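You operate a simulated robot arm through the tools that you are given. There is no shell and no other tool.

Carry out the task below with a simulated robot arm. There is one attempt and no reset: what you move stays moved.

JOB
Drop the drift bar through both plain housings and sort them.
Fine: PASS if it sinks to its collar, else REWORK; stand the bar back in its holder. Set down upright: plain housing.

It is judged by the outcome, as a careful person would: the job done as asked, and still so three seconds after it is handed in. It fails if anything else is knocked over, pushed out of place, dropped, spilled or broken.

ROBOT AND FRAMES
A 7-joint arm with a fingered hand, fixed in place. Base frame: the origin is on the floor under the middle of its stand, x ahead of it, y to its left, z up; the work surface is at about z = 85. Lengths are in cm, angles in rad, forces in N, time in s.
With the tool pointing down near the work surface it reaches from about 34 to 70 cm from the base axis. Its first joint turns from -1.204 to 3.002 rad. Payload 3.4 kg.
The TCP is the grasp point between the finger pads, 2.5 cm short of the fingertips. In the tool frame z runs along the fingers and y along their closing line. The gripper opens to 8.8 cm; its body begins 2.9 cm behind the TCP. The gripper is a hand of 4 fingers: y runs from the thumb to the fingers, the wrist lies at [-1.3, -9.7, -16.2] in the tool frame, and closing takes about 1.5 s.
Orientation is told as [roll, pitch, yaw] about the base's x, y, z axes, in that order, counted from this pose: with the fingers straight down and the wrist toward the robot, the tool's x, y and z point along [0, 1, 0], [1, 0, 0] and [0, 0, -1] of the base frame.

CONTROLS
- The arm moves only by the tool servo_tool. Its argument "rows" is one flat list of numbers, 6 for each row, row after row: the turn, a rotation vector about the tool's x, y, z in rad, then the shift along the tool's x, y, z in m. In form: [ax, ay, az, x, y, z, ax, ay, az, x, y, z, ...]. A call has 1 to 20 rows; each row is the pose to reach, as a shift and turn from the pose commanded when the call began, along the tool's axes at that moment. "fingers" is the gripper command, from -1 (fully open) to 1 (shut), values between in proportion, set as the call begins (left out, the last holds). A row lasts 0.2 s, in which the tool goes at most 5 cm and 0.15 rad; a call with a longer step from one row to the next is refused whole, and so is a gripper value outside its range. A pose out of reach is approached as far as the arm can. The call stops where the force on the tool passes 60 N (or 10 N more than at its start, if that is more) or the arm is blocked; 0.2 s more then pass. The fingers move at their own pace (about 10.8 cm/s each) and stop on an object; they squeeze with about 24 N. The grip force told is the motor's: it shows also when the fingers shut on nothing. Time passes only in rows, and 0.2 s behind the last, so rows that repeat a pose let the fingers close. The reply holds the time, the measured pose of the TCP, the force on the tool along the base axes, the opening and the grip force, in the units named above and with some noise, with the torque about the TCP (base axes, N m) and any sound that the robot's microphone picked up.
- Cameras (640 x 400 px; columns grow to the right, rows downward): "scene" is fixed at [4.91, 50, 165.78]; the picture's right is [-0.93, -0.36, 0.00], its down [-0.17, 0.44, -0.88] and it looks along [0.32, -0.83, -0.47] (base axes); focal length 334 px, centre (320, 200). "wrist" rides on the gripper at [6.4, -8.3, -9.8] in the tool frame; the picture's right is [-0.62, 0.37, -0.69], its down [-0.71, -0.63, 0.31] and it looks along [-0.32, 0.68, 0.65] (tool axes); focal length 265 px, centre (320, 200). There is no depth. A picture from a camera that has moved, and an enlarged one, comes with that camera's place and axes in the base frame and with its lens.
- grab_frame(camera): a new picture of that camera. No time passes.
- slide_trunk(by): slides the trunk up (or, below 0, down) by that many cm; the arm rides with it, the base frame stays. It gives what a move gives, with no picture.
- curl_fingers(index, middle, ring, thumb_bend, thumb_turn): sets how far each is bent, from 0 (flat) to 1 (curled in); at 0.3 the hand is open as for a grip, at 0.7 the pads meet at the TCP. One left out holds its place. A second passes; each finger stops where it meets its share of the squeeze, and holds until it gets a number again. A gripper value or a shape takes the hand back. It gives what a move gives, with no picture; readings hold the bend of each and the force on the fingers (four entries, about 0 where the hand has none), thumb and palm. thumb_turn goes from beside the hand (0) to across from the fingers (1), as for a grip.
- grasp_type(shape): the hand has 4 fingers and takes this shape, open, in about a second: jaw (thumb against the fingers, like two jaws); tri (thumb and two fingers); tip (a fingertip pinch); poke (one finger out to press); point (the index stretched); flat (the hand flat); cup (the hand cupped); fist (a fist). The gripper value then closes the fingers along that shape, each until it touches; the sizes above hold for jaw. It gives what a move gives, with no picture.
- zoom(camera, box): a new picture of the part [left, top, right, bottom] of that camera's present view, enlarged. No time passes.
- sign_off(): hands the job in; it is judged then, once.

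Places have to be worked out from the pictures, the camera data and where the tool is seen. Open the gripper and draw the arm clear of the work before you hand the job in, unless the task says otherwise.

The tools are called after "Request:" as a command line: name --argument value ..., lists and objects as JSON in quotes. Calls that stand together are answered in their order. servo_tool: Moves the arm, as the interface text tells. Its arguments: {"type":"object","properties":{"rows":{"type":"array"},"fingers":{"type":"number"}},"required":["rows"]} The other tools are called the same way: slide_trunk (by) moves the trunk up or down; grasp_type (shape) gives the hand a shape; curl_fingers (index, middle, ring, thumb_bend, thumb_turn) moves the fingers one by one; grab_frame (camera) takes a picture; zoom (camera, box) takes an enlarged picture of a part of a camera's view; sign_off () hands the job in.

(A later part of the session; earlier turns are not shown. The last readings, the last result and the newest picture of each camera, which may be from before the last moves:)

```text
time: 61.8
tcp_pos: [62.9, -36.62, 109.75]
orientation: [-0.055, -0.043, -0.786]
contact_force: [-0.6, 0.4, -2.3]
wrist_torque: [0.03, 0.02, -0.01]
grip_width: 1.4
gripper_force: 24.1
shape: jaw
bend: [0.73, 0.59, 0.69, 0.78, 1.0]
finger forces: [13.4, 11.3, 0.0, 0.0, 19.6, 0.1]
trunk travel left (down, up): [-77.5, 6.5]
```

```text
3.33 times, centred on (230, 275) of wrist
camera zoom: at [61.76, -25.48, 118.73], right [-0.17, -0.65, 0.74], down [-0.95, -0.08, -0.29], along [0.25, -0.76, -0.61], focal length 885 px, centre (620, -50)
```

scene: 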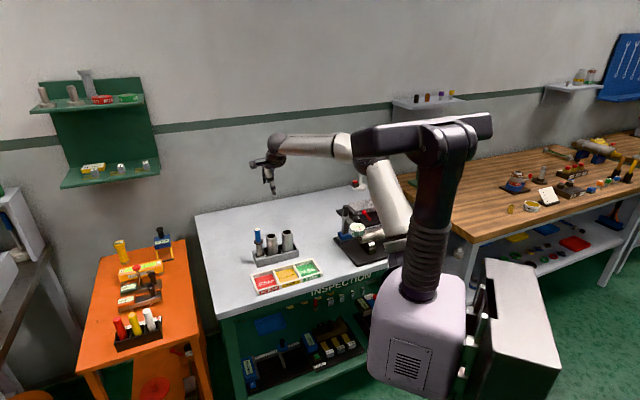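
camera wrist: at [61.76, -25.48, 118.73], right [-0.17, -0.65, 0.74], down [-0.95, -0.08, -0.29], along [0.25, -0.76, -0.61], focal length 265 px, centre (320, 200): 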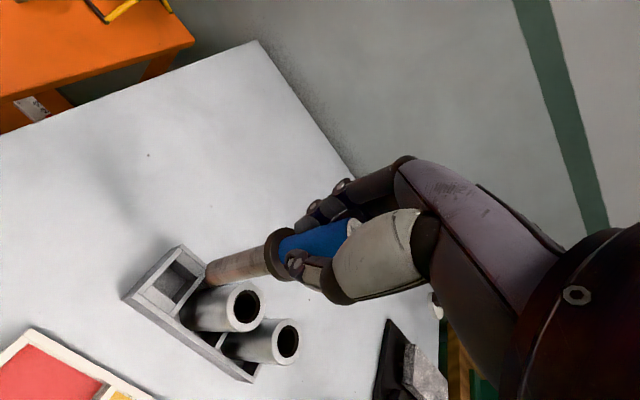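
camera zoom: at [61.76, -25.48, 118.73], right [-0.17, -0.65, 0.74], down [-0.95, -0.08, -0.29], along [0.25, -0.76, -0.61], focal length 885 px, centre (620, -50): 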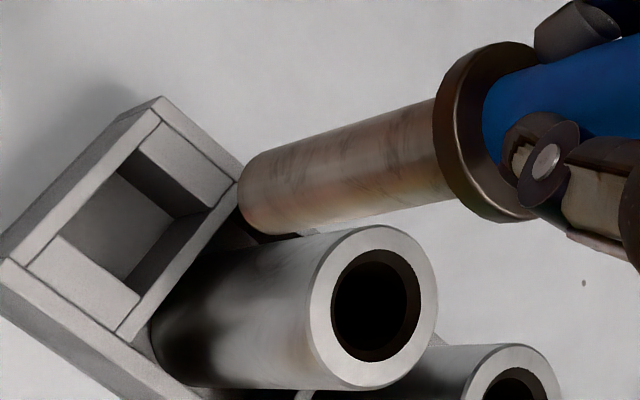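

The rod hangs above its cell, which is a small square well between two filler blocks. I enlarge both views to fix the well's centre before lowering.

Request:
zoom --camera "wrist" --box '[145, 235, 225, 295]'

Request:
zoom --camera "scene" --box '[255, 230, 295, 262]'

```text
6.67 times, centred on (185, 265) of wrist
camera zoom: at [61.76, -25.48, 118.73], right [-0.17, -0.65, 0.74], down [-0.95, -0.08, -0.29], along [0.25, -0.76, -0.61], focal length 1769 px, centre (1220, -233)
```

zoom: 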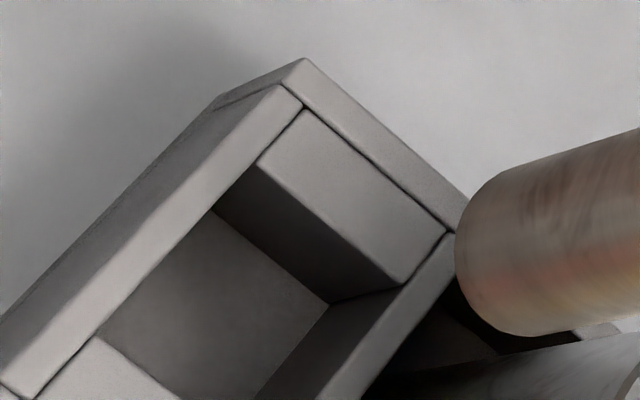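

```text
12.50 times, centred on (275, 246) of scene
camera zoom: at [4.91, 50.0, 165.78], right [-0.93, -0.36, 0.0], down [-0.17, 0.44, -0.88], along [0.32, -0.83, -0.47], focal length 4173 px, centre (882, -375)
```

zoom: 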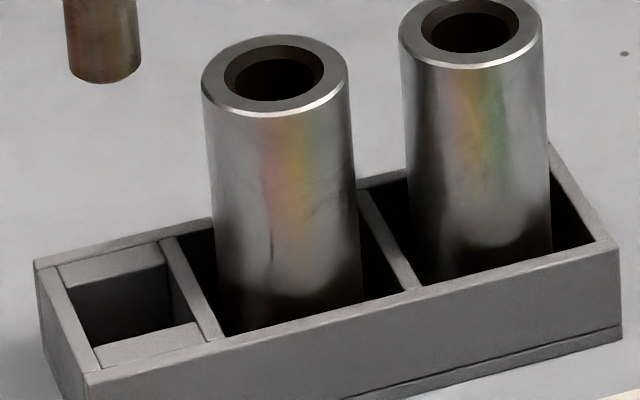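

Using housing tops at z≈95.3, the rod's end is about 9 cm above the well and offset only about (0.08, 0.14) cm from its centre. I apply that and lower 8 cm, stopping just above the well to check.

Request:
servo_tool --rows '[0, 0, 0, 0.0008, 0.0014, 0, 0, 0, 0, 0.0014, 0.001, 0.01, 0, 0, 0, 0.0019, 0.0005, 0.02, 0, 0, 0, 0.0025, 0.0001, 0.03, 0, 0, 0, 0.003, -0.0003, 0.04, 0, 0, 0, 0.0036, -0.0008, 0.05, 0, 0, 0, 0.0041, -0.0012, 0.06, 0, 0, 0, 0.0047, -0.0016, 0.07, 0, 0, 0, 0.0052, -0.002, 0.079, 0, 0, 0, 0.0052, -0.002, 0.079]'

Request:
zoom --camera "wrist" --box '[170, 215, 310, 320]'

Request:
zoom --camera "scene" --box '[250, 225, 290, 257]'

```text
time: 64.0
tcp_pos: [63.1, -36.63, 101.94]
orientation: [-0.053, -0.042, -0.786]
contact_force: [-0.8, -0.2, -2.0]
wrist_torque: [0.0, 0.03, 0.01]
grip_width: 1.4
gripper_force: 24.2
shape: jaw
bend: [0.73, 0.59, 0.69, 0.78, 1.0]
finger forces: [13.3, 11.3, 0.0, 0.0, 19.7, 0.0]
trunk travel left (down, up): [-77.5, 6.5]
```

```text
3.81 times, centred on (240, 268) of wrist
camera zoom: at [61.94, -25.51, 110.88], right [-0.17, -0.65, 0.74], down [-0.95, -0.08, -0.29], along [0.25, -0.76, -0.61], focal length 1011 px, centre (625, -57)
```

zoom: 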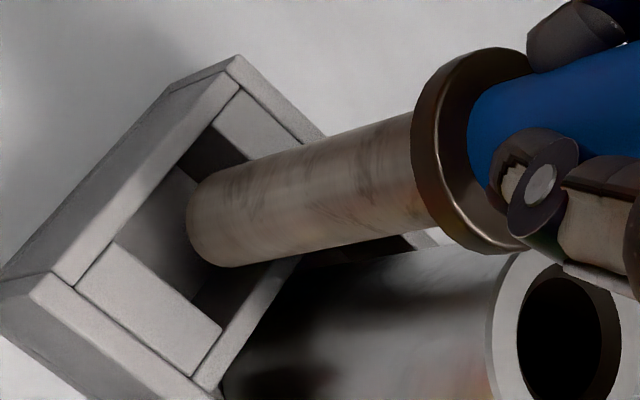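

```text
12.50 times, centred on (270, 241) of scene
camera zoom: at [4.91, 50.0, 165.78], right [-0.93, -0.36, 0.0], down [-0.17, 0.44, -0.88], along [0.32, -0.83, -0.47], focal length 4173 px, centre (945, -312)
```

zoom: 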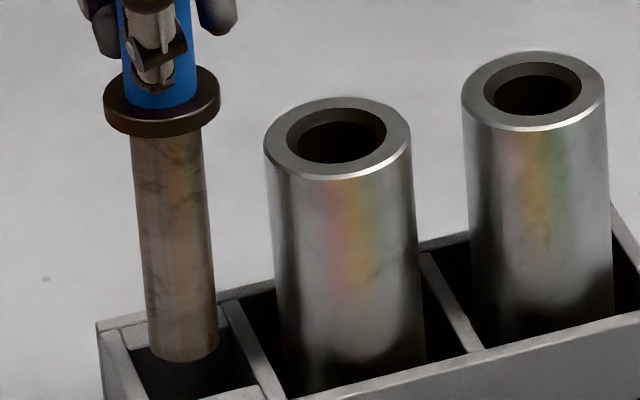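

The two views disagree slightly about the lateral offset here, so I enlarge both to judge the clearance to the well walls before entering.

Request:
zoom --camera "wrist" --box '[165, 225, 245, 320]'

Request:
zoom --camera "scene" --box '[250, 240, 280, 262]'

```text
4.21 times, centred on (205, 272) of wrist
camera zoom: at [61.94, -25.51, 110.88], right [-0.17, -0.65, 0.74], down [-0.95, -0.08, -0.29], along [0.25, -0.76, -0.61], focal length 1118 px, centre (804, -105)
```

zoom: 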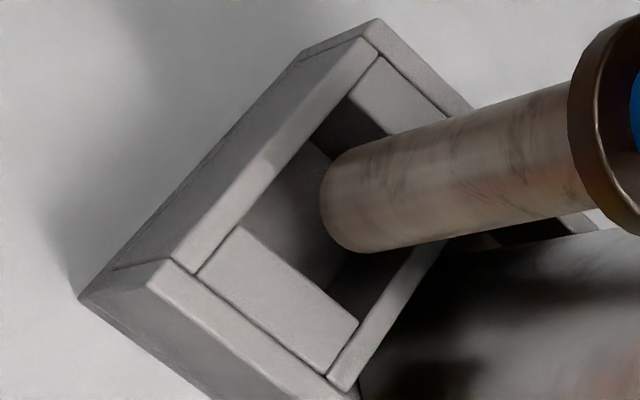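

```text
16.00 times, centred on (265, 251) of scene
camera zoom: at [4.91, 50.0, 165.78], right [-0.93, -0.36, 0.0], down [-0.17, 0.44, -0.88], along [0.32, -0.83, -0.47], focal length 5342 px, centre (1200, -616)
```

zoom: 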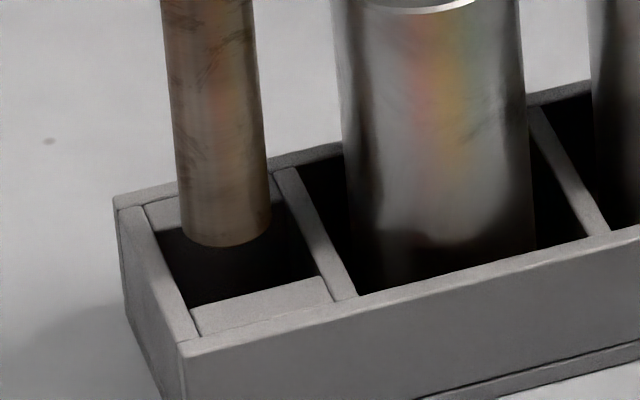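

The rod end fits the well opening with clearance on all sides, and a small nudge of about (-0.12, -0.08) cm centres it better. I apply it and lower 2 cm, watching the force.

Request:
servo_tool --rows '[0, 0, 0, -0.0012, -0.0008, 0.0001, 0, 0, 0, -0.001, -0.0009, 0.004, 0, 0, 0, -0.0008, -0.0011, 0.008, 0, 0, 0, -0.0006, -0.0013, 0.012, 0, 0, 0, -0.0003, -0.0015, 0.016, 0, 0, 0, -0.0001, -0.0017, 0.02, 0, 0, 0, -0.0001, -0.0017, 0.02]'

Request:
zoom --camera "wrist" --box '[165, 225, 245, 320]'

Request:
zoom --camera "scene" --box '[250, 230, 280, 262]'

```text
time: 65.6
tcp_pos: [62.99, -36.65, 99.84]
orientation: [-0.054, -0.042, -0.787]
contact_force: [0.0, -0.3, -2.4]
wrist_torque: [0.01, -0.05, 0.05]
grip_width: 1.4
gripper_force: 24.3
shape: jaw
bend: [0.73, 0.59, 0.69, 0.78, 1.0]
finger forces: [13.3, 11.3, 0.1, 0.0, 19.7, 0.1]
trunk travel left (down, up): [-77.5, 6.5]
```

```text
4.21 times, centred on (205, 272) of wrist
camera zoom: at [61.78, -25.56, 108.86], right [-0.17, -0.65, 0.74], down [-0.95, -0.08, -0.29], along [0.25, -0.76, -0.61], focal length 1118 px, centre (804, -105)
```

zoom: 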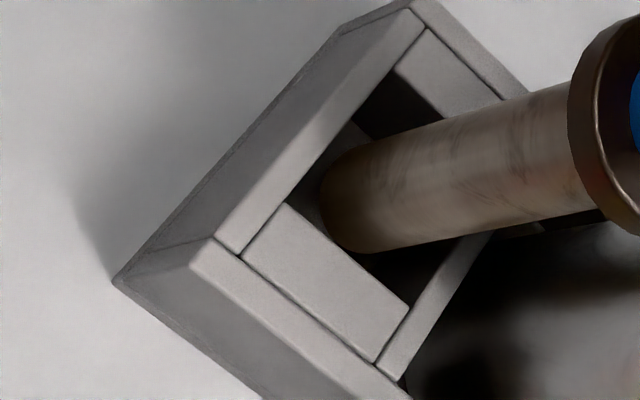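

```text
12.50 times, centred on (265, 246) of scene
camera zoom: at [4.91, 50.0, 165.78], right [-0.93, -0.36, 0.0], down [-0.17, 0.44, -0.88], along [0.32, -0.83, -0.47], focal length 4173 px, centre (1008, -375)
```

zoom: 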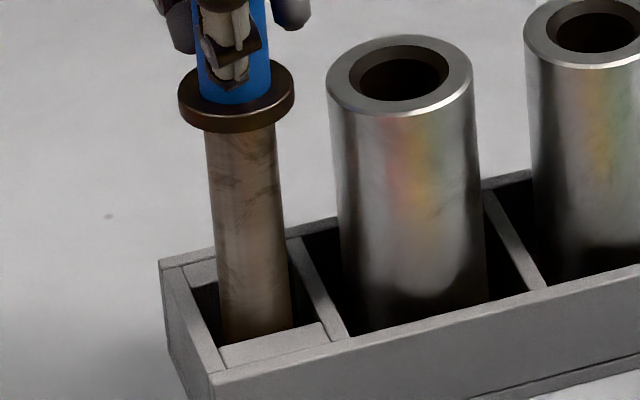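

The rod is inside the well with no side force. I continue down slowly until it touches the floor of its cell.

Request:
servo_tool --rows '[0, 0, 0, 0.0001, -0.0001, 0.002, 0, 0, 0, 0.0002, -0.0002, 0.004, 0, 0, 0, 0.0003, -0.0003, 0.006, 0, 0, 0, 0.0004, -0.0003, 0.008, 0, 0, 0, 0.0006, -0.0004, 0.01, 0, 0, 0, 0.0007, -0.0005, 0.012, 0, 0, 0, 0.0008, -0.0006, 0.014, 0, 0, 0, 0.0008, -0.0006, 0.014]'

Request:
zoom --camera "scene" --box '[250, 230, 280, 262]'

Request:
zoom --camera "wrist" --box '[165, 195, 365, 320]'

```text
time: 67.4
tcp_pos: [63.02, -36.66, 98.44]
orientation: [-0.055, -0.042, -0.787]
contact_force: [0.1, 0.1, -2.0]
wrist_torque: [-0.01, -0.03, -0.01]
grip_width: 1.42
gripper_force: 24.3
shape: jaw
bend: [0.73, 0.59, 0.69, 0.78, 1.0]
finger forces: [13.4, 11.3, 0.1, 0.1, 19.8, 0.1]
trunk travel left (down, up): [-77.5, 6.5]
```

```text
12.50 times, centred on (265, 246) of scene
camera zoom: at [4.91, 50.0, 165.78], right [-0.93, -0.36, 0.0], down [-0.17, 0.44, -0.88], along [0.32, -0.83, -0.47], focal length 4173 px, centre (1008, -375)
```

zoom: 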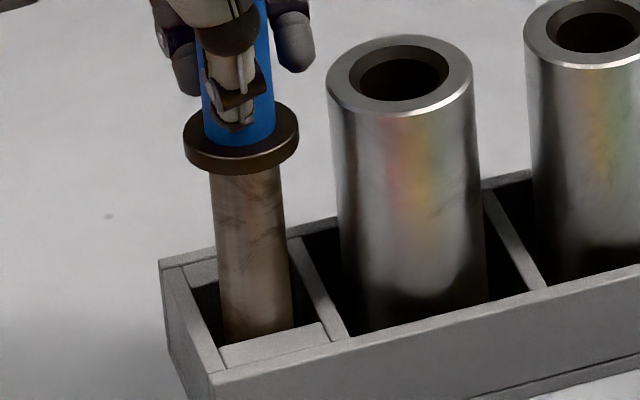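

```text
3.20 times, centred on (265, 258) of wrist
camera zoom: at [61.71, -25.48, 107.45], right [-0.17, -0.65, 0.74], down [-0.95, -0.08, -0.29], along [0.25, -0.76, -0.61], focal length 849 px, centre (496, 16)
```

zoom: 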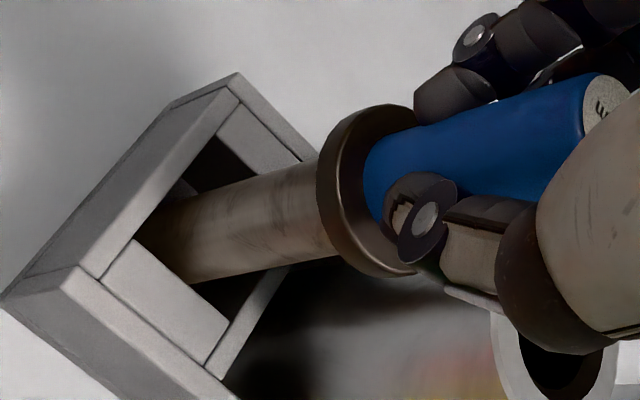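

Still hanging free, with roughly 0.6 cm to go. I lower in 1 mm steps until the weight comes off.

Request:
servo_tool --rows '[0, 0, 0, 0.0001, 0, 0.001, 0, 0, 0, 0.0001, -0.0001, 0.002, 0, 0, 0, 0.0002, -0.0001, 0.003, 0, 0, 0, 0.0002, -0.0002, 0.004, 0, 0, 0, 0.0003, -0.0002, 0.005, 0, 0, 0, 0.0003, -0.0003, 0.006, 0, 0, 0, 0.0003, -0.0003, 0.006]'

Request:
zoom --camera "scene" --box '[250, 230, 280, 262]'

```text
time: 69.0
tcp_pos: [63.02, -36.61, 97.93]
orientation: [-0.055, -0.046, -0.785]
contact_force: [-0.1, 1.2, 3.2]
wrist_torque: [0.0, -0.01, -0.03]
grip_width: 1.42
gripper_force: 24.0
shape: jaw
bend: [0.73, 0.59, 0.69, 0.78, 1.0]
finger forces: [13.6, 11.5, 0.1, 0.0, 20.5, 0.1]
trunk travel left (down, up): [-77.5, 6.5]
```

```text
12.50 times, centred on (265, 246) of scene
camera zoom: at [4.91, 50.0, 165.78], right [-0.93, -0.36, 0.0], down [-0.17, 0.44, -0.88], along [0.32, -0.83, -0.47], focal length 4173 px, centre (1008, -375)
```

zoom: 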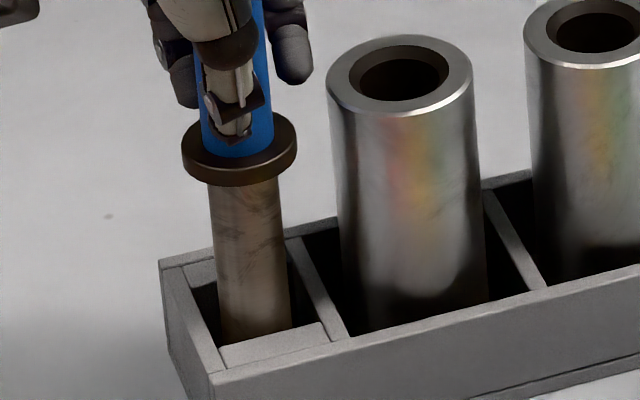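

The bar now rests on its cell floor (force +3.2 N) and stands upright. I ease off 1 mm, then open the hand and let it settle.

Request:
servo_tool --rows '[0, 0, 0, 0, 0, -0.001, 0, 0, 0, 0, 0, -0.001]'

Request:
servo_tool --rows '[0, 0, 0, 0, 0, 0, 0, 0, 0, 0, 0, 0, 0, 0, 0, 0, 0, 0, 0, 0, 0, 0, 0, 0, 0, 0, 0, 0, 0, 0, 0, 0, 0, 0, 0, 0]' --fingers -1

Request:
zoom --camera "scene" --box '[250, 225, 290, 262]'

Request:
zoom --camera "wrist" --box '[165, 195, 365, 350]'

```text
time: 69.6
tcp_pos: [63.08, -36.68, 98.07]
orientation: [-0.053, -0.046, -0.787]
contact_force: [-0.1, 0.4, 2.3]
wrist_torque: [0.0, 0.03, 0.0]
grip_width: 1.43
gripper_force: 23.9
shape: jaw
bend: [0.73, 0.59, 0.69, 0.78, 1.0]
finger forces: [13.5, 11.5, 0.0, 0.0, 20.4, 0.0]
trunk travel left (down, up): [-77.5, 6.5]
```

```text
time: 71.0
tcp_pos: [63.04, -36.56, 98.07]
orientation: [-0.056, -0.043, -0.788]
contact_force: [-0.2, -0.2, 0.9]
wrist_torque: [0.02, -0.05, 0.0]
grip_width: 8.75
gripper_force: 0.0
shape: jaw
bend: [0.3, 0.3, 0.3, 0.3, 0.98]
finger forces: [0.1, 0.1, 0.0, 0.0, 0.0, 0.1]
trunk travel left (down, up): [-77.5, 6.5]
```

```text
10.81 times, centred on (270, 244) of scene
camera zoom: at [4.91, 50.0, 165.78], right [-0.93, -0.36, 0.0], down [-0.17, 0.44, -0.88], along [0.32, -0.83, -0.47], focal length 3609 px, centre (860, -270)
```

zoom: 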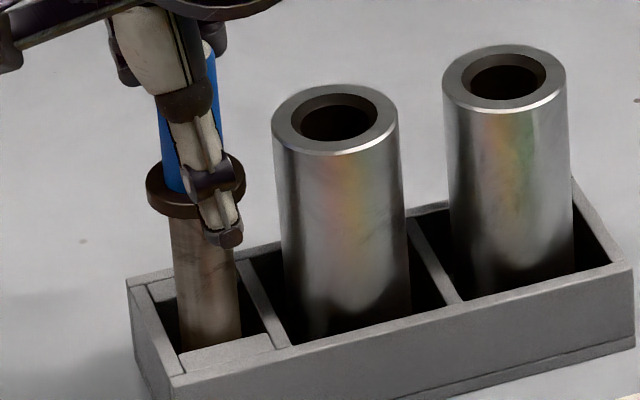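

```text
2.58 times, centred on (265, 272) of wrist
camera zoom: at [61.8, -25.49, 106.99], right [-0.17, -0.65, 0.74], down [-0.95, -0.08, -0.29], along [0.25, -0.76, -0.61], focal length 685 px, centre (462, 13)
```

zoom: 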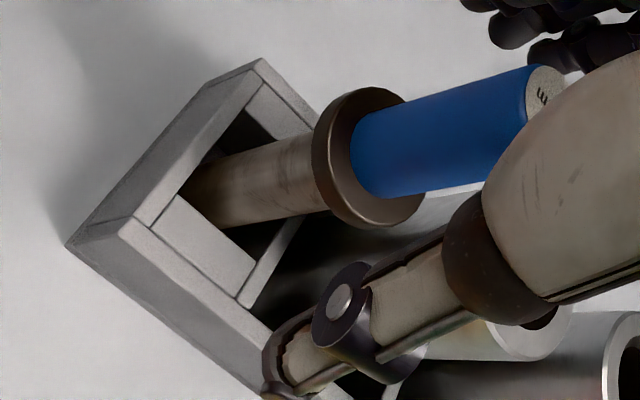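

The bar stands free and upright in its cell. I lift the open hand straight up clear of it, then remove the tilt.

Request:
servo_tool --rows '[0, 0, 0, -0.0003, 0.0002, -0.005, 0, 0, 0, -0.0008, 0.0006, -0.015, 0, 0, 0, -0.0016, 0.0013, -0.03, 0, 0, 0, -0.0025, 0.0019, -0.045, 0, 0, 0, -0.0033, 0.0026, -0.06, 0, 0, 0, -0.0044, 0.0034, -0.08, 0, 0, 0, -0.0055, 0.0043, -0.1, 0.02, 0.027, 0, -0.006, 0.0047, -0.11, 0.043, 0.055, 0, -0.006, 0.0047, -0.11, 0.043, 0.055, 0, -0.006, 0.0047, -0.11]'

Request:
grab_frame --camera "wrist"

Request:
zoom --camera "scene" --box '[240, 215, 330, 300]'

```text
time: 73.2
tcp_pos: [63.03, -36.64, 109.03]
orientation: [0.002, -0.001, -0.787]
contact_force: [0.3, 0.0, -0.8]
wrist_torque: [-0.04, 0.0, 0.01]
grip_width: 8.78
gripper_force: 0.0
shape: jaw
bend: [0.3, 0.3, 0.3, 0.3, 0.98]
finger forces: [0.0, 0.0, 0.0, 0.1, 0.0, 0.1]
trunk travel left (down, up): [-77.5, 6.5]
```

```text
taken
camera wrist: at [61.69, -26.04, 118.78], right [-0.18, -0.7, 0.69], down [-0.95, -0.06, -0.31], along [0.25, -0.71, -0.65], focal length 265 px, centre (320, 200)
```

wrist: 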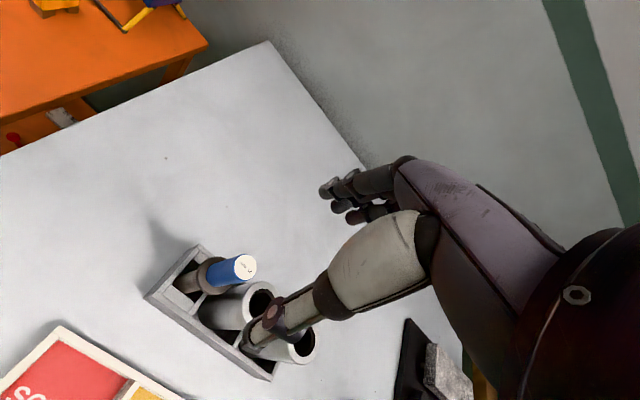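

```text
4.71 times, centred on (285, 258) of scene
camera zoom: at [4.91, 50.0, 165.78], right [-0.93, -0.36, 0.0], down [-0.17, 0.44, -0.88], along [0.32, -0.83, -0.47], focal length 1571 px, centre (485, -71)
```

zoom: 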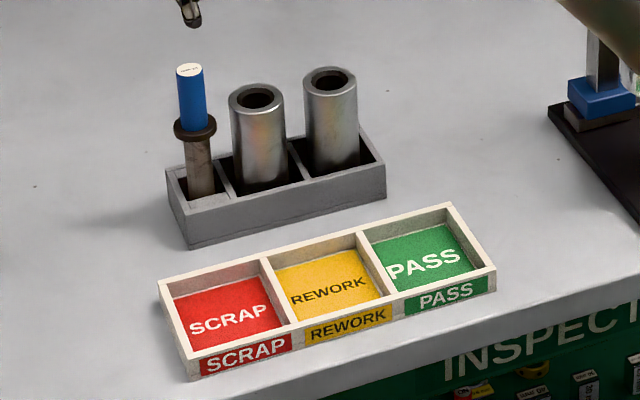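

The bar is back upright in its holder and the hand is level again. Next I take H2 (PASS), which I place at about (55.16, -45.22) with its top at z≈95.3, so I move above it at z≈106.

Request:
servo_tool --rows '[0, 0, 0, -0.015, 0.001, 0, 0, 0, 0, -0.035, 0.002, 0, 0, 0, 0, -0.055, 0.003, 0, 0, 0, 0, -0.075, 0.004, 0, 0, 0, 0, -0.095, 0.005, 0.005, 0, 0, 0, -0.11, 0.005, 0.015, 0, 0, 0, -0.1163, 0.0052, 0.025, 0, 0, 0, -0.1163, 0.0052, 0.03, 0, 0, 0, -0.1163, 0.0052, 0.03]'

Request:
grab_frame --camera "wrist"

Request:
zoom --camera "scene" --box '[245, 195, 325, 265]'

```text
time: 75.2
tcp_pos: [55.11, -45.21, 106.04]
orientation: [0.0, -0.001, -0.788]
contact_force: [0.1, -0.9, 0.2]
wrist_torque: [0.03, 0.02, -0.02]
grip_width: 8.76
gripper_force: 0.1
shape: jaw
bend: [0.3, 0.3, 0.3, 0.3, 0.98]
finger forces: [0.0, 0.0, 0.0, 0.0, 0.0, 0.0]
trunk travel left (down, up): [-77.5, 6.5]
```

```text
taken
camera wrist: at [53.78, -34.71, 115.7], right [-0.18, -0.7, 0.69], down [-0.95, -0.06, -0.31], along [0.25, -0.71, -0.65], focal length 265 px, centre (320, 200)
```

wrist: 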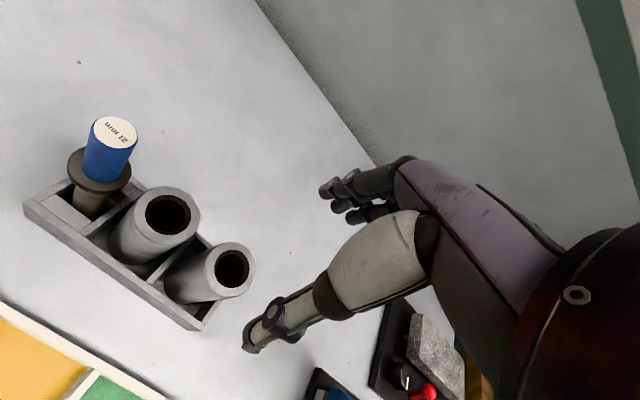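

```text
5.71 times, centred on (285, 230) of scene
camera zoom: at [4.91, 50.0, 165.78], right [-0.93, -0.36, 0.0], down [-0.17, 0.44, -0.88], along [0.32, -0.83, -0.47], focal length 1908 px, centre (520, 29)
```

zoom: 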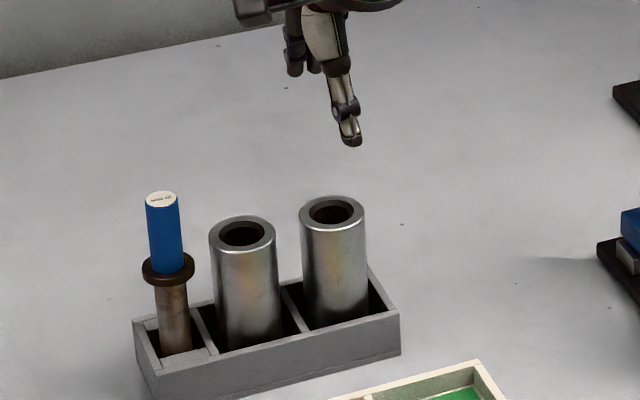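

H2's mouth sits within about 0.1 cm of the TCP axis. I correct by (0.08, 0.10) and lower the open hand around it to z≈93.2.

Request:
servo_tool --rows '[0, 0, 0, 0.0008, 0.001, 0.015, 0, 0, 0, 0.0008, 0.001, 0.035, 0, 0, 0, 0.0008, 0.001, 0.055, 0, 0, 0, 0.0008, 0.001, 0.075, 0, 0, 0, 0.0008, 0.001, 0.09, 0, 0, 0, 0.0008, 0.001, 0.102, 0, 0, 0, 0.0008, 0.001, 0.112, 0, 0, 0, 0.0008, 0.001, 0.12, 0, 0, 0, 0.0008, 0.001, 0.126, 0, 0, 0, 0.0008, 0.001, 0.128, 0, 0, 0, 0.0008, 0.001, 0.128]'

Request:
grab_frame --camera "wrist"

Request:
zoom --camera "scene" --box '[255, 205, 325, 265]'

```text
time: 77.6
tcp_pos: [55.17, -45.1, 93.34]
orientation: [0.003, 0.0, -0.789]
contact_force: [0.6, -0.4, 0.5]
wrist_torque: [-0.02, 0.02, 0.0]
grip_width: 8.77
gripper_force: 0.0
shape: jaw
bend: [0.3, 0.3, 0.3, 0.3, 0.98]
finger forces: [0.1, 0.0, 0.1, 0.1, 0.0, 0.0]
trunk travel left (down, up): [-77.5, 6.5]
```

```text
taken
camera wrist: at [53.94, -34.65, 102.96], right [-0.18, -0.7, 0.69], down [-0.95, -0.06, -0.3], along [0.25, -0.71, -0.65], focal length 265 px, centre (320, 200)
```

wrist: 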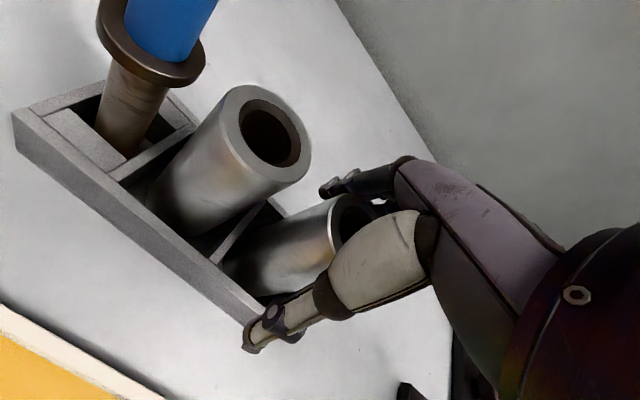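

```text
6.67 times, centred on (290, 235) of scene
camera zoom: at [4.91, 50.0, 165.78], right [-0.93, -0.36, 0.0], down [-0.17, 0.44, -0.88], along [0.32, -0.83, -0.47], focal length 2226 px, centre (520, -33)
```

zoom: 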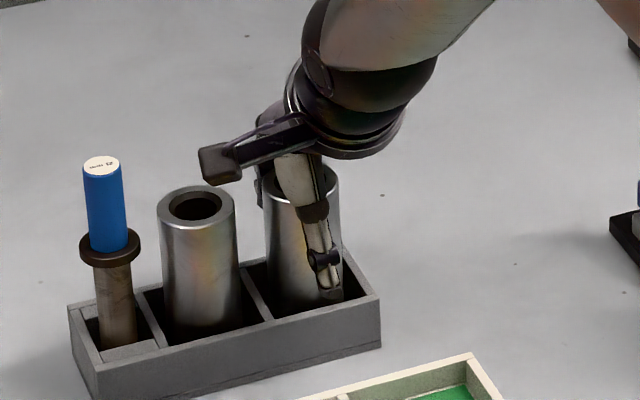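

The hand straddles H2 with nothing touched. I close the grip on it and let the fingers settle.

Request:
servo_tool --rows '[0, 0, 0, 0, 0, 0, 0, 0, 0, 0, 0, 0, 0, 0, 0, 0, 0, 0, 0, 0, 0, 0, 0, 0, 0, 0, 0, 0, 0, 0, 0, 0, 0, 0, 0, 0, 0, 0, 0, 0, 0, 0, 0, 0, 0, 0, 0, 0]' --fingers 1

Request:
grab_frame --camera "wrist"

Request:
zoom --camera "scene" --box '[255, 205, 325, 265]'

```text
time: 79.4
tcp_pos: [55.24, -45.15, 93.13]
orientation: [0.0, -0.001, -0.789]
contact_force: [-0.6, 0.6, 0.0]
wrist_torque: [0.0, 0.03, 0.01]
grip_width: 3.68
gripper_force: 24.6
shape: jaw
bend: [0.74, 0.48, 0.52, 0.73, 1.0]
finger forces: [12.4, 7.7, 0.0, 0.0, 20.9, 0.0]
trunk travel left (down, up): [-77.5, 6.5]
```

```text
taken
camera wrist: at [53.94, -34.65, 102.96], right [-0.18, -0.7, 0.69], down [-0.95, -0.06, -0.3], along [0.25, -0.71, -0.65], focal length 265 px, centre (320, 200)
```

wrist: 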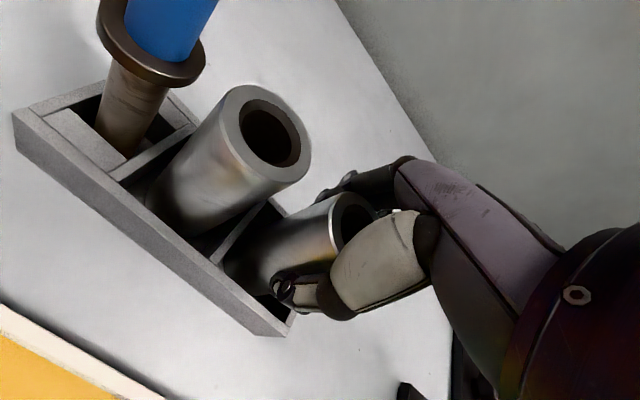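

```text
6.67 times, centred on (290, 235) of scene
camera zoom: at [4.91, 50.0, 165.78], right [-0.93, -0.36, 0.0], down [-0.17, 0.44, -0.88], along [0.32, -0.83, -0.47], focal length 2226 px, centre (520, -33)
```

zoom: 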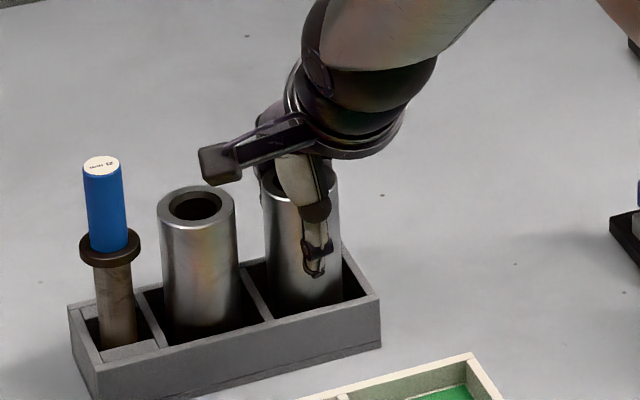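

H2 is gripped by index, middle and thumb (12, 8 and 21 N). I lift 8 cm slowly, starting gently.

Request:
servo_tool --rows '[0, 0, 0, 0, 0, -0.003, 0, 0, 0, 0, 0, -0.008, 0, 0, 0, 0, 0, -0.015, 0, 0, 0, 0, 0, -0.025, 0, 0, 0, 0, 0, -0.035, 0, 0, 0, 0, 0, -0.045, 0, 0, 0, 0, 0, -0.055, 0, 0, 0, 0, 0, -0.065, 0, 0, 0, 0, 0, -0.075, 0, 0, 0, 0, 0, -0.08, 0, 0, 0, 0, 0, -0.08]'

Request:
grab_frame --camera "wrist"

Request:
zoom --camera "scene" --box '[245, 190, 345, 310]'

```text
time: 81.8
tcp_pos: [55.25, -45.29, 101.27]
orientation: [0.0, 0.0, -0.79]
contact_force: [-0.6, 0.1, -2.5]
wrist_torque: [0.02, 0.01, 0.02]
grip_width: 3.67
gripper_force: 23.7
shape: jaw
bend: [0.74, 0.48, 0.52, 0.73, 1.0]
finger forces: [12.8, 7.8, 0.0, 0.0, 20.9, 0.1]
trunk travel left (down, up): [-77.5, 6.5]
```

```text
taken
camera wrist: at [53.92, -34.74, 110.96], right [-0.18, -0.7, 0.69], down [-0.95, -0.06, -0.3], along [0.25, -0.71, -0.65], focal length 265 px, centre (320, 200)
```

wrist: 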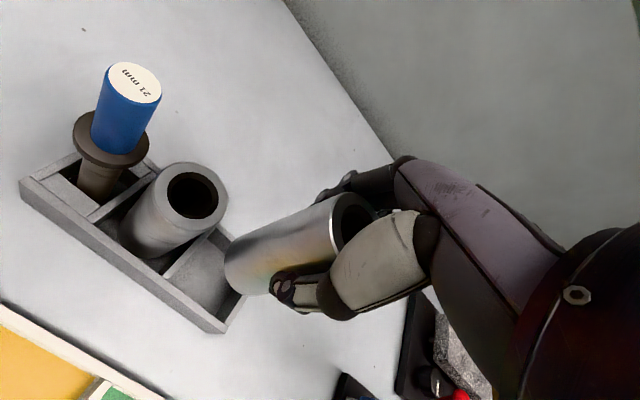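

```text
3.33 times, centred on (295, 250) of scene
camera zoom: at [4.91, 50.0, 165.78], right [-0.93, -0.36, 0.0], down [-0.17, 0.44, -0.88], along [0.32, -0.83, -0.47], focal length 1113 px, centre (403, 33)
```

zoom: 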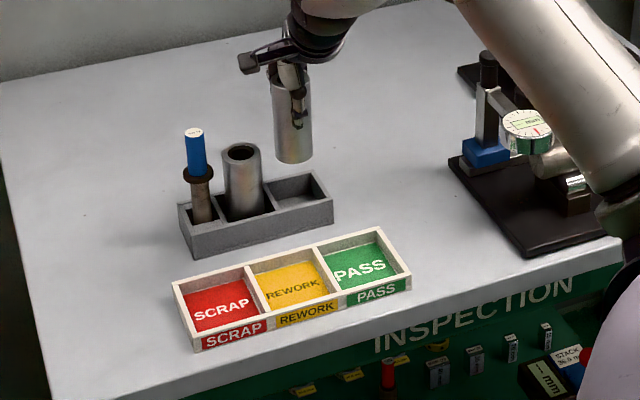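

H2 is up (about 2.5 N). I enlarge to check how it hangs and where the fingers sit on it.

Request:
zoom --camera "scene" --box '[310, 200, 350, 245]'

Request:
zoom --camera "scene" --box '[310, 205, 360, 245]'

Request:
zoom --camera "wrist" --box '[200, 150, 450, 340]'

```text
8.89 times, centred on (330, 222) of scene
camera zoom: at [4.91, 50.0, 165.78], right [-0.93, -0.36, 0.0], down [-0.17, 0.44, -0.88], along [0.32, -0.83, -0.47], focal length 2968 px, centre (231, 0)
```

zoom: 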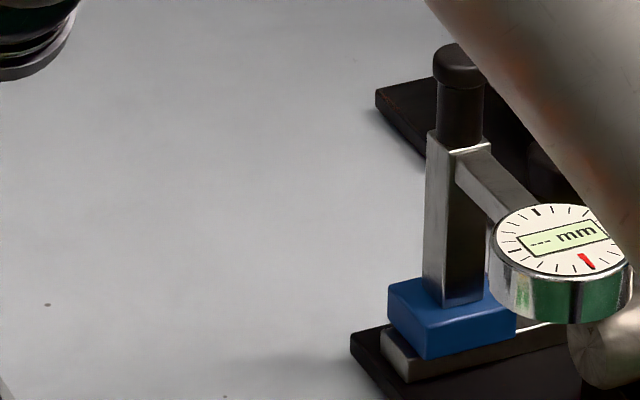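

```text
10.00 times, centred on (335, 225) of scene
camera zoom: at [4.91, 50.0, 165.78], right [-0.93, -0.36, 0.0], down [-0.17, 0.44, -0.88], along [0.32, -0.83, -0.47], focal length 3339 px, centre (170, -50)
```

zoom: 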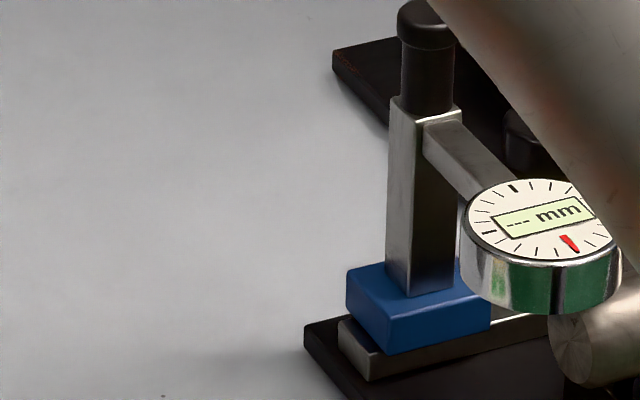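

```text
2.11 times, centred on (325, 245) of wrist
camera zoom: at [53.92, -34.74, 110.96], right [-0.18, -0.7, 0.69], down [-0.95, -0.06, -0.3], along [0.25, -0.71, -0.65], focal length 559 px, centre (310, 105)
```

zoom: 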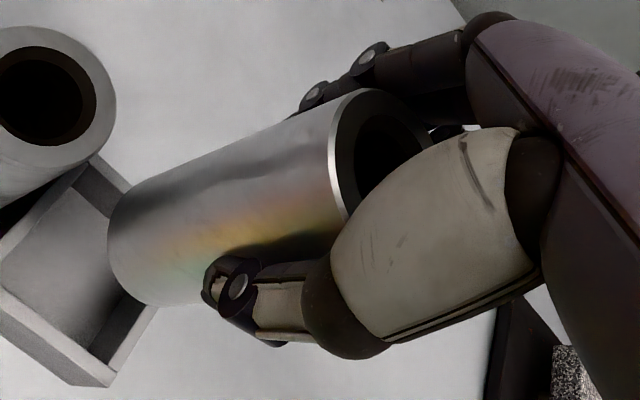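

I check the whole scene to see the arm's clearance to the gauge stand, and zoom on the held housing itself.

Request:
grab_frame --camera "scene"

Request:
zoom --camera "scene" --box '[310, 120, 450, 270]'

Request:
zoom --camera "scene" --box '[265, 195, 305, 250]'

```text
taken
```

scene: 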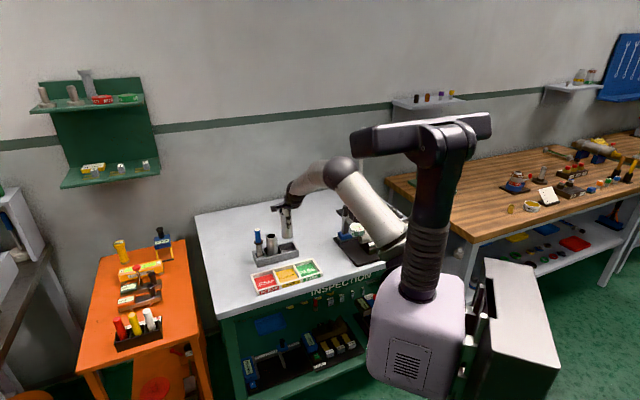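

```text
2.67 times, centred on (380, 195) of scene
camera zoom: at [4.91, 50.0, 165.78], right [-0.93, -0.36, 0.0], down [-0.17, 0.44, -0.88], along [0.32, -0.83, -0.47], focal length 890 px, centre (160, 213)
```

zoom: 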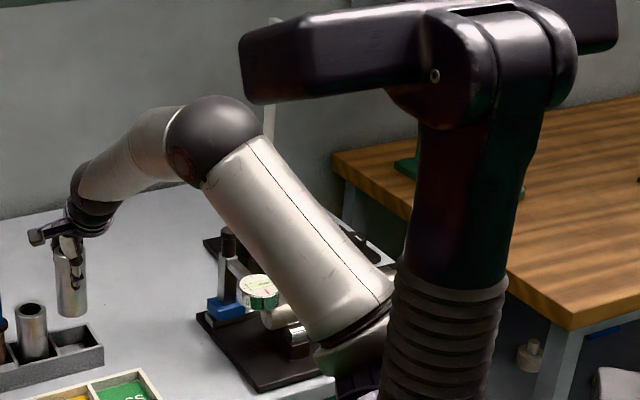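

```text
7.27 times, centred on (285, 222) of scene
camera zoom: at [4.91, 50.0, 165.78], right [-0.93, -0.36, 0.0], down [-0.17, 0.44, -0.88], along [0.32, -0.83, -0.47], focal length 2428 px, centre (574, 36)
```

zoom: 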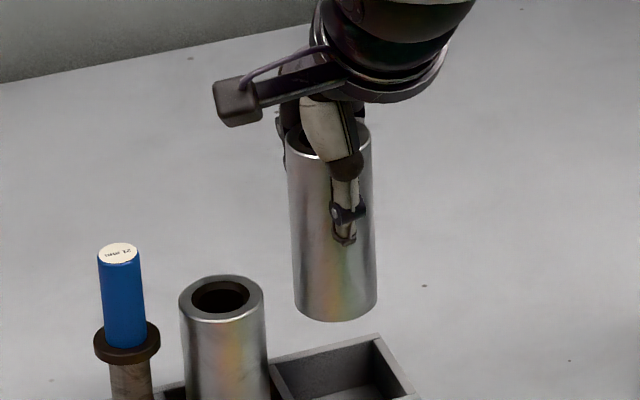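

H2 hangs vertical to about 0.01 rad, and the arm clears the gauge stand and pulls away from it as I retract. I carry H2 over towards the PASS compartment at the same height.

Request:
servo_tool --rows '[0, 0, 0, -0.003, -0.012, 0, 0, 0, 0, -0.008, -0.032, 0, 0, 0, 0, -0.014, -0.055, 0, 0, 0, 0, -0.02, -0.078, 0, 0, 0, 0, -0.026, -0.1, 0, 0, 0, 0, -0.03, -0.118, 0, 0, 0, 0, -0.0324, -0.1283, 0, 0, 0, 0, -0.0324, -0.1283, 0]'

Request:
grab_frame --camera "wrist"

Request:
grab_frame --camera "scene"

Request:
zoom --camera "scene" --box '[245, 210, 345, 310]'

```text
time: 83.6
tcp_pos: [43.84, -38.38, 101.12]
orientation: [0.0, 0.001, -0.789]
contact_force: [0.2, -0.6, -2.5]
wrist_torque: [0.01, 0.0, 0.04]
grip_width: 3.65
gripper_force: 23.9
shape: jaw
bend: [0.74, 0.48, 0.52, 0.73, 1.0]
finger forces: [12.9, 7.9, 0.1, 0.1, 20.8, 0.0]
trunk travel left (down, up): [-77.5, 6.5]
```

```text
taken
camera wrist: at [42.65, -27.95, 110.81], right [-0.18, -0.7, 0.69], down [-0.95, -0.06, -0.3], along [0.25, -0.71, -0.65], focal length 265 px, centre (320, 200)
```

wrist: 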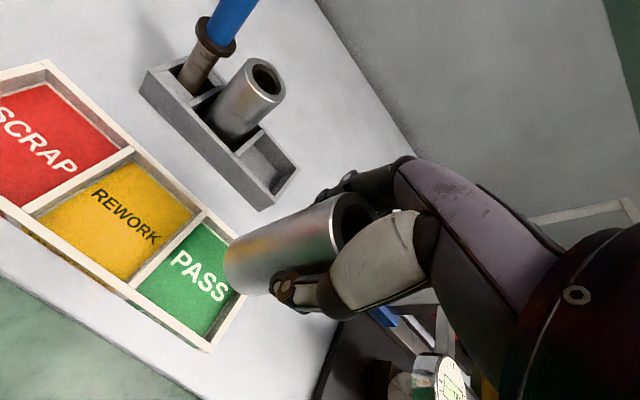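

```text
taken
```

scene: 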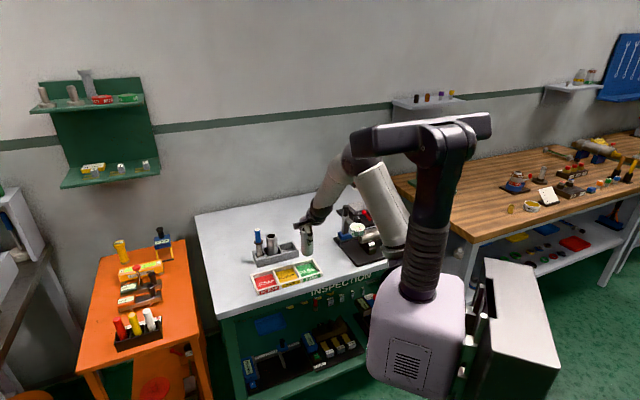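

```text
4.00 times, centred on (295, 260) of scene
camera zoom: at [4.91, 50.0, 165.78], right [-0.93, -0.36, 0.0], down [-0.17, 0.44, -0.88], along [0.32, -0.83, -0.47], focal length 1336 px, centre (420, -40)
```

zoom: 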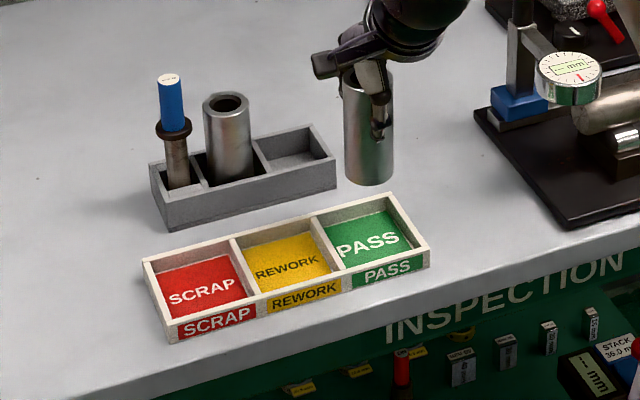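

H2 is now near the PASS compartment. I enlarge both views to compute the compartment's floor centre.

Request:
zoom --camera "wrist" --box '[100, 200, 260, 360]'

Request:
zoom --camera "scene" --box '[290, 235, 335, 290]'

```text
2.50 times, centred on (180, 280) of wrist
camera zoom: at [42.65, -27.95, 110.81], right [-0.18, -0.7, 0.69], down [-0.95, -0.06, -0.3], along [0.25, -0.71, -0.65], focal length 664 px, centre (670, 0)
```

zoom: 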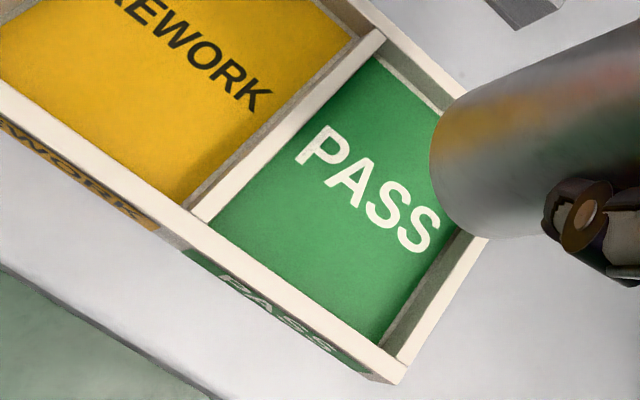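

```text
7.27 times, centred on (312, 262) of scene
camera zoom: at [4.91, 50.0, 165.78], right [-0.93, -0.36, 0.0], down [-0.17, 0.44, -0.88], along [0.32, -0.83, -0.47], focal length 2428 px, centre (374, -254)
```

zoom: 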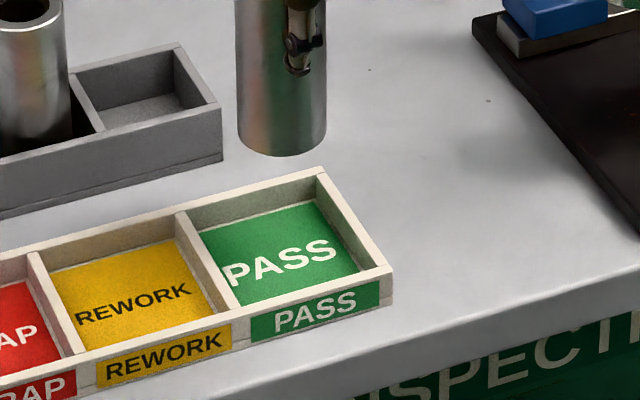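

The PASS floor is about 6.7 × 7.6 cm, and its centre is only about (0.3, -0.2) cm off the housing's axis. I shift by that and lower 6.5 cm, then look again before setting down.

Request:
servo_tool --rows '[0, 0, 0, 0.003, -0.002, 0.005, 0, 0, 0, 0.003, -0.002, 0.015, 0, 0, 0, 0.003, -0.002, 0.027, 0, 0, 0, 0.003, -0.002, 0.039, 0, 0, 0, 0.003, -0.002, 0.05, 0, 0, 0, 0.003, -0.002, 0.059, 0, 0, 0, 0.003, -0.002, 0.065, 0, 0, 0, 0.003, -0.002, 0.065]'

Request:
zoom --camera "wrist" --box '[140, 150, 400, 360]'

Request:
zoom --camera "scene" --box '[285, 225, 335, 290]'

```text
time: 85.4
tcp_pos: [43.93, -37.95, 94.79]
orientation: [0.001, 0.001, -0.789]
contact_force: [-0.3, -0.2, -3.4]
wrist_torque: [-0.02, -0.01, 0.02]
grip_width: 3.66
gripper_force: 23.7
shape: jaw
bend: [0.74, 0.48, 0.52, 0.73, 1.0]
finger forces: [12.9, 7.9, 0.1, 0.1, 20.7, 0.0]
trunk travel left (down, up): [-77.5, 6.5]
```

```text
1.90 times, centred on (270, 255) of wrist
camera zoom: at [42.7, -27.55, 104.49], right [-0.18, -0.7, 0.69], down [-0.95, -0.06, -0.3], along [0.25, -0.71, -0.65], focal length 506 px, centre (415, 95)
```

zoom: 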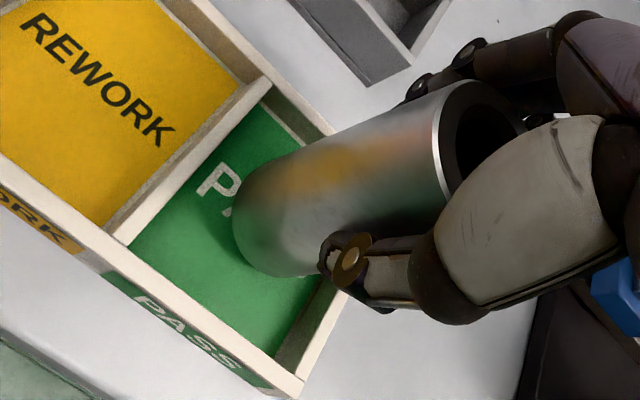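

```text
6.15 times, centred on (310, 258) of scene
camera zoom: at [4.91, 50.0, 165.78], right [-0.93, -0.36, 0.0], down [-0.17, 0.44, -0.88], along [0.32, -0.83, -0.47], focal length 2054 px, centre (382, -154)
```

zoom: 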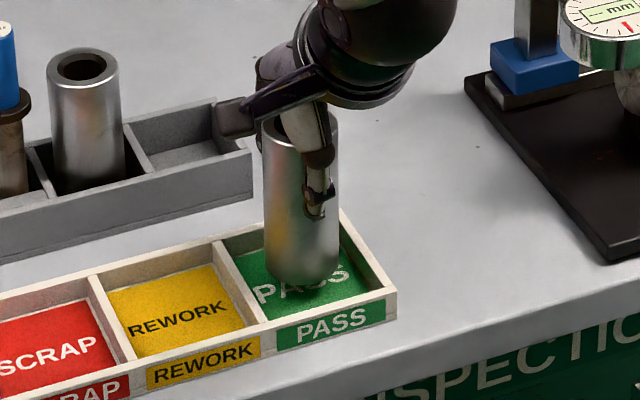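

H2 is above the green floor, well inside the walls, with about 1.3 cm to go. I lower gently to contact.

Request:
servo_tool --rows '[0, 0, 0, 0, 0, 0.003, 0, 0, 0, 0, 0, 0.006, 0, 0, 0, 0, 0, 0.008, 0, 0, 0, 0, 0, 0.01, 0, 0, 0, 0, 0, 0.011, 0, 0, 0, 0, 0, 0.012, 0, 0, 0, 0, 0, 0.012]'

Request:
zoom --camera "scene" --box '[295, 230, 335, 285]'

```text
time: 87.0
tcp_pos: [44.06, -37.97, 93.43]
orientation: [0.0, -0.001, -0.789]
contact_force: [0.7, 0.4, -2.4]
wrist_torque: [0.03, 0.03, 0.01]
grip_width: 3.67
gripper_force: 24.2
shape: jaw
bend: [0.74, 0.48, 0.52, 0.73, 1.0]
finger forces: [12.9, 8.0, 0.0, 0.1, 20.7, 0.0]
trunk travel left (down, up): [-77.5, 6.5]
```

```text
7.27 times, centred on (315, 258) of scene
camera zoom: at [4.91, 50.0, 165.78], right [-0.93, -0.36, 0.0], down [-0.17, 0.44, -0.88], along [0.32, -0.83, -0.47], focal length 2428 px, centre (356, -218)
```

zoom: 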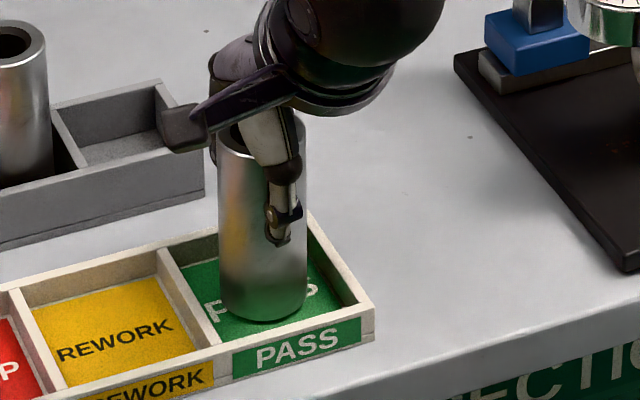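

No contact yet (weight still -2.4 N), so the floor is a few millimetres lower. I continue in 1 mm steps.

Request:
servo_tool --rows '[0, 0, 0, 0, 0, 0.001, 0, 0, 0, 0, 0, 0.002, 0, 0, 0, 0, 0, 0.003, 0, 0, 0, 0, 0, 0.004, 0, 0, 0, 0, 0, 0.004]'

```text
time: 88.2
tcp_pos: [43.99, -38.12, 93.22]
orientation: [0.0, -0.001, -0.79]
contact_force: [0.0, 0.6, 2.2]
wrist_torque: [0.01, -0.03, 0.0]
grip_width: 3.69
gripper_force: 23.5
shape: jaw
bend: [0.74, 0.48, 0.52, 0.73, 1.0]
finger forces: [13.1, 7.7, 0.0, 0.1, 21.3, 0.0]
trunk travel left (down, up): [-77.5, 6.5]
```

The housing now bears on the tray floor (+2.2 N). I open the hand and let it settle.

Request:
servo_tool --rows '[0, 0, 0, 0, 0, 0, 0, 0, 0, 0, 0, 0, 0, 0, 0, 0, 0, 0, 0, 0, 0, 0, 0, 0, 0, 0, 0, 0, 0, 0, 0, 0, 0, 0, 0, 0]' --fingers -1

Request:
zoom --camera "scene" --box '[295, 230, 335, 285]'

Request:
grab_frame --camera "wrist"

```text
time: 89.6
tcp_pos: [43.91, -38.21, 93.19]
orientation: [0.002, 0.001, -0.788]
contact_force: [0.2, -0.6, -0.4]
wrist_torque: [-0.03, -0.03, -0.04]
grip_width: 8.73
gripper_force: 0.1
shape: jaw
bend: [0.3, 0.3, 0.3, 0.3, 0.98]
finger forces: [0.0, 0.0, 0.0, 0.0, 0.0, 0.1]
trunk travel left (down, up): [-77.5, 6.5]
```

```text
7.27 times, centred on (315, 258) of scene
camera zoom: at [4.91, 50.0, 165.78], right [-0.93, -0.36, 0.0], down [-0.17, 0.44, -0.88], along [0.32, -0.83, -0.47], focal length 2428 px, centre (356, -218)
```

zoom: 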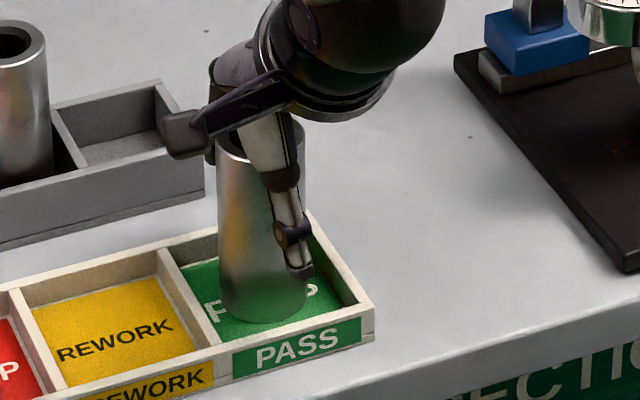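

```text
taken
camera wrist: at [42.66, -27.58, 102.88], right [-0.18, -0.7, 0.69], down [-0.95, -0.06, -0.3], along [0.25, -0.71, -0.65], focal length 265 px, centre (320, 200)
```

wrist: 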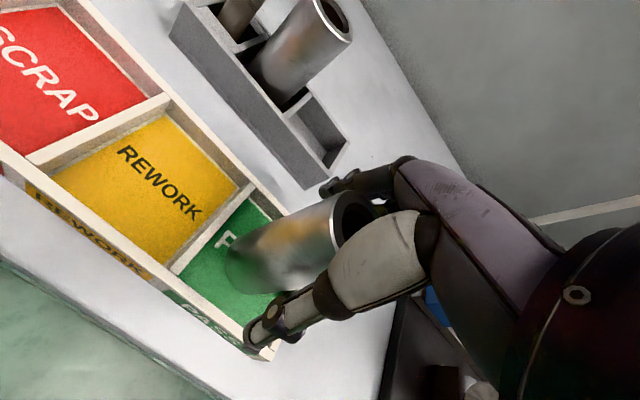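

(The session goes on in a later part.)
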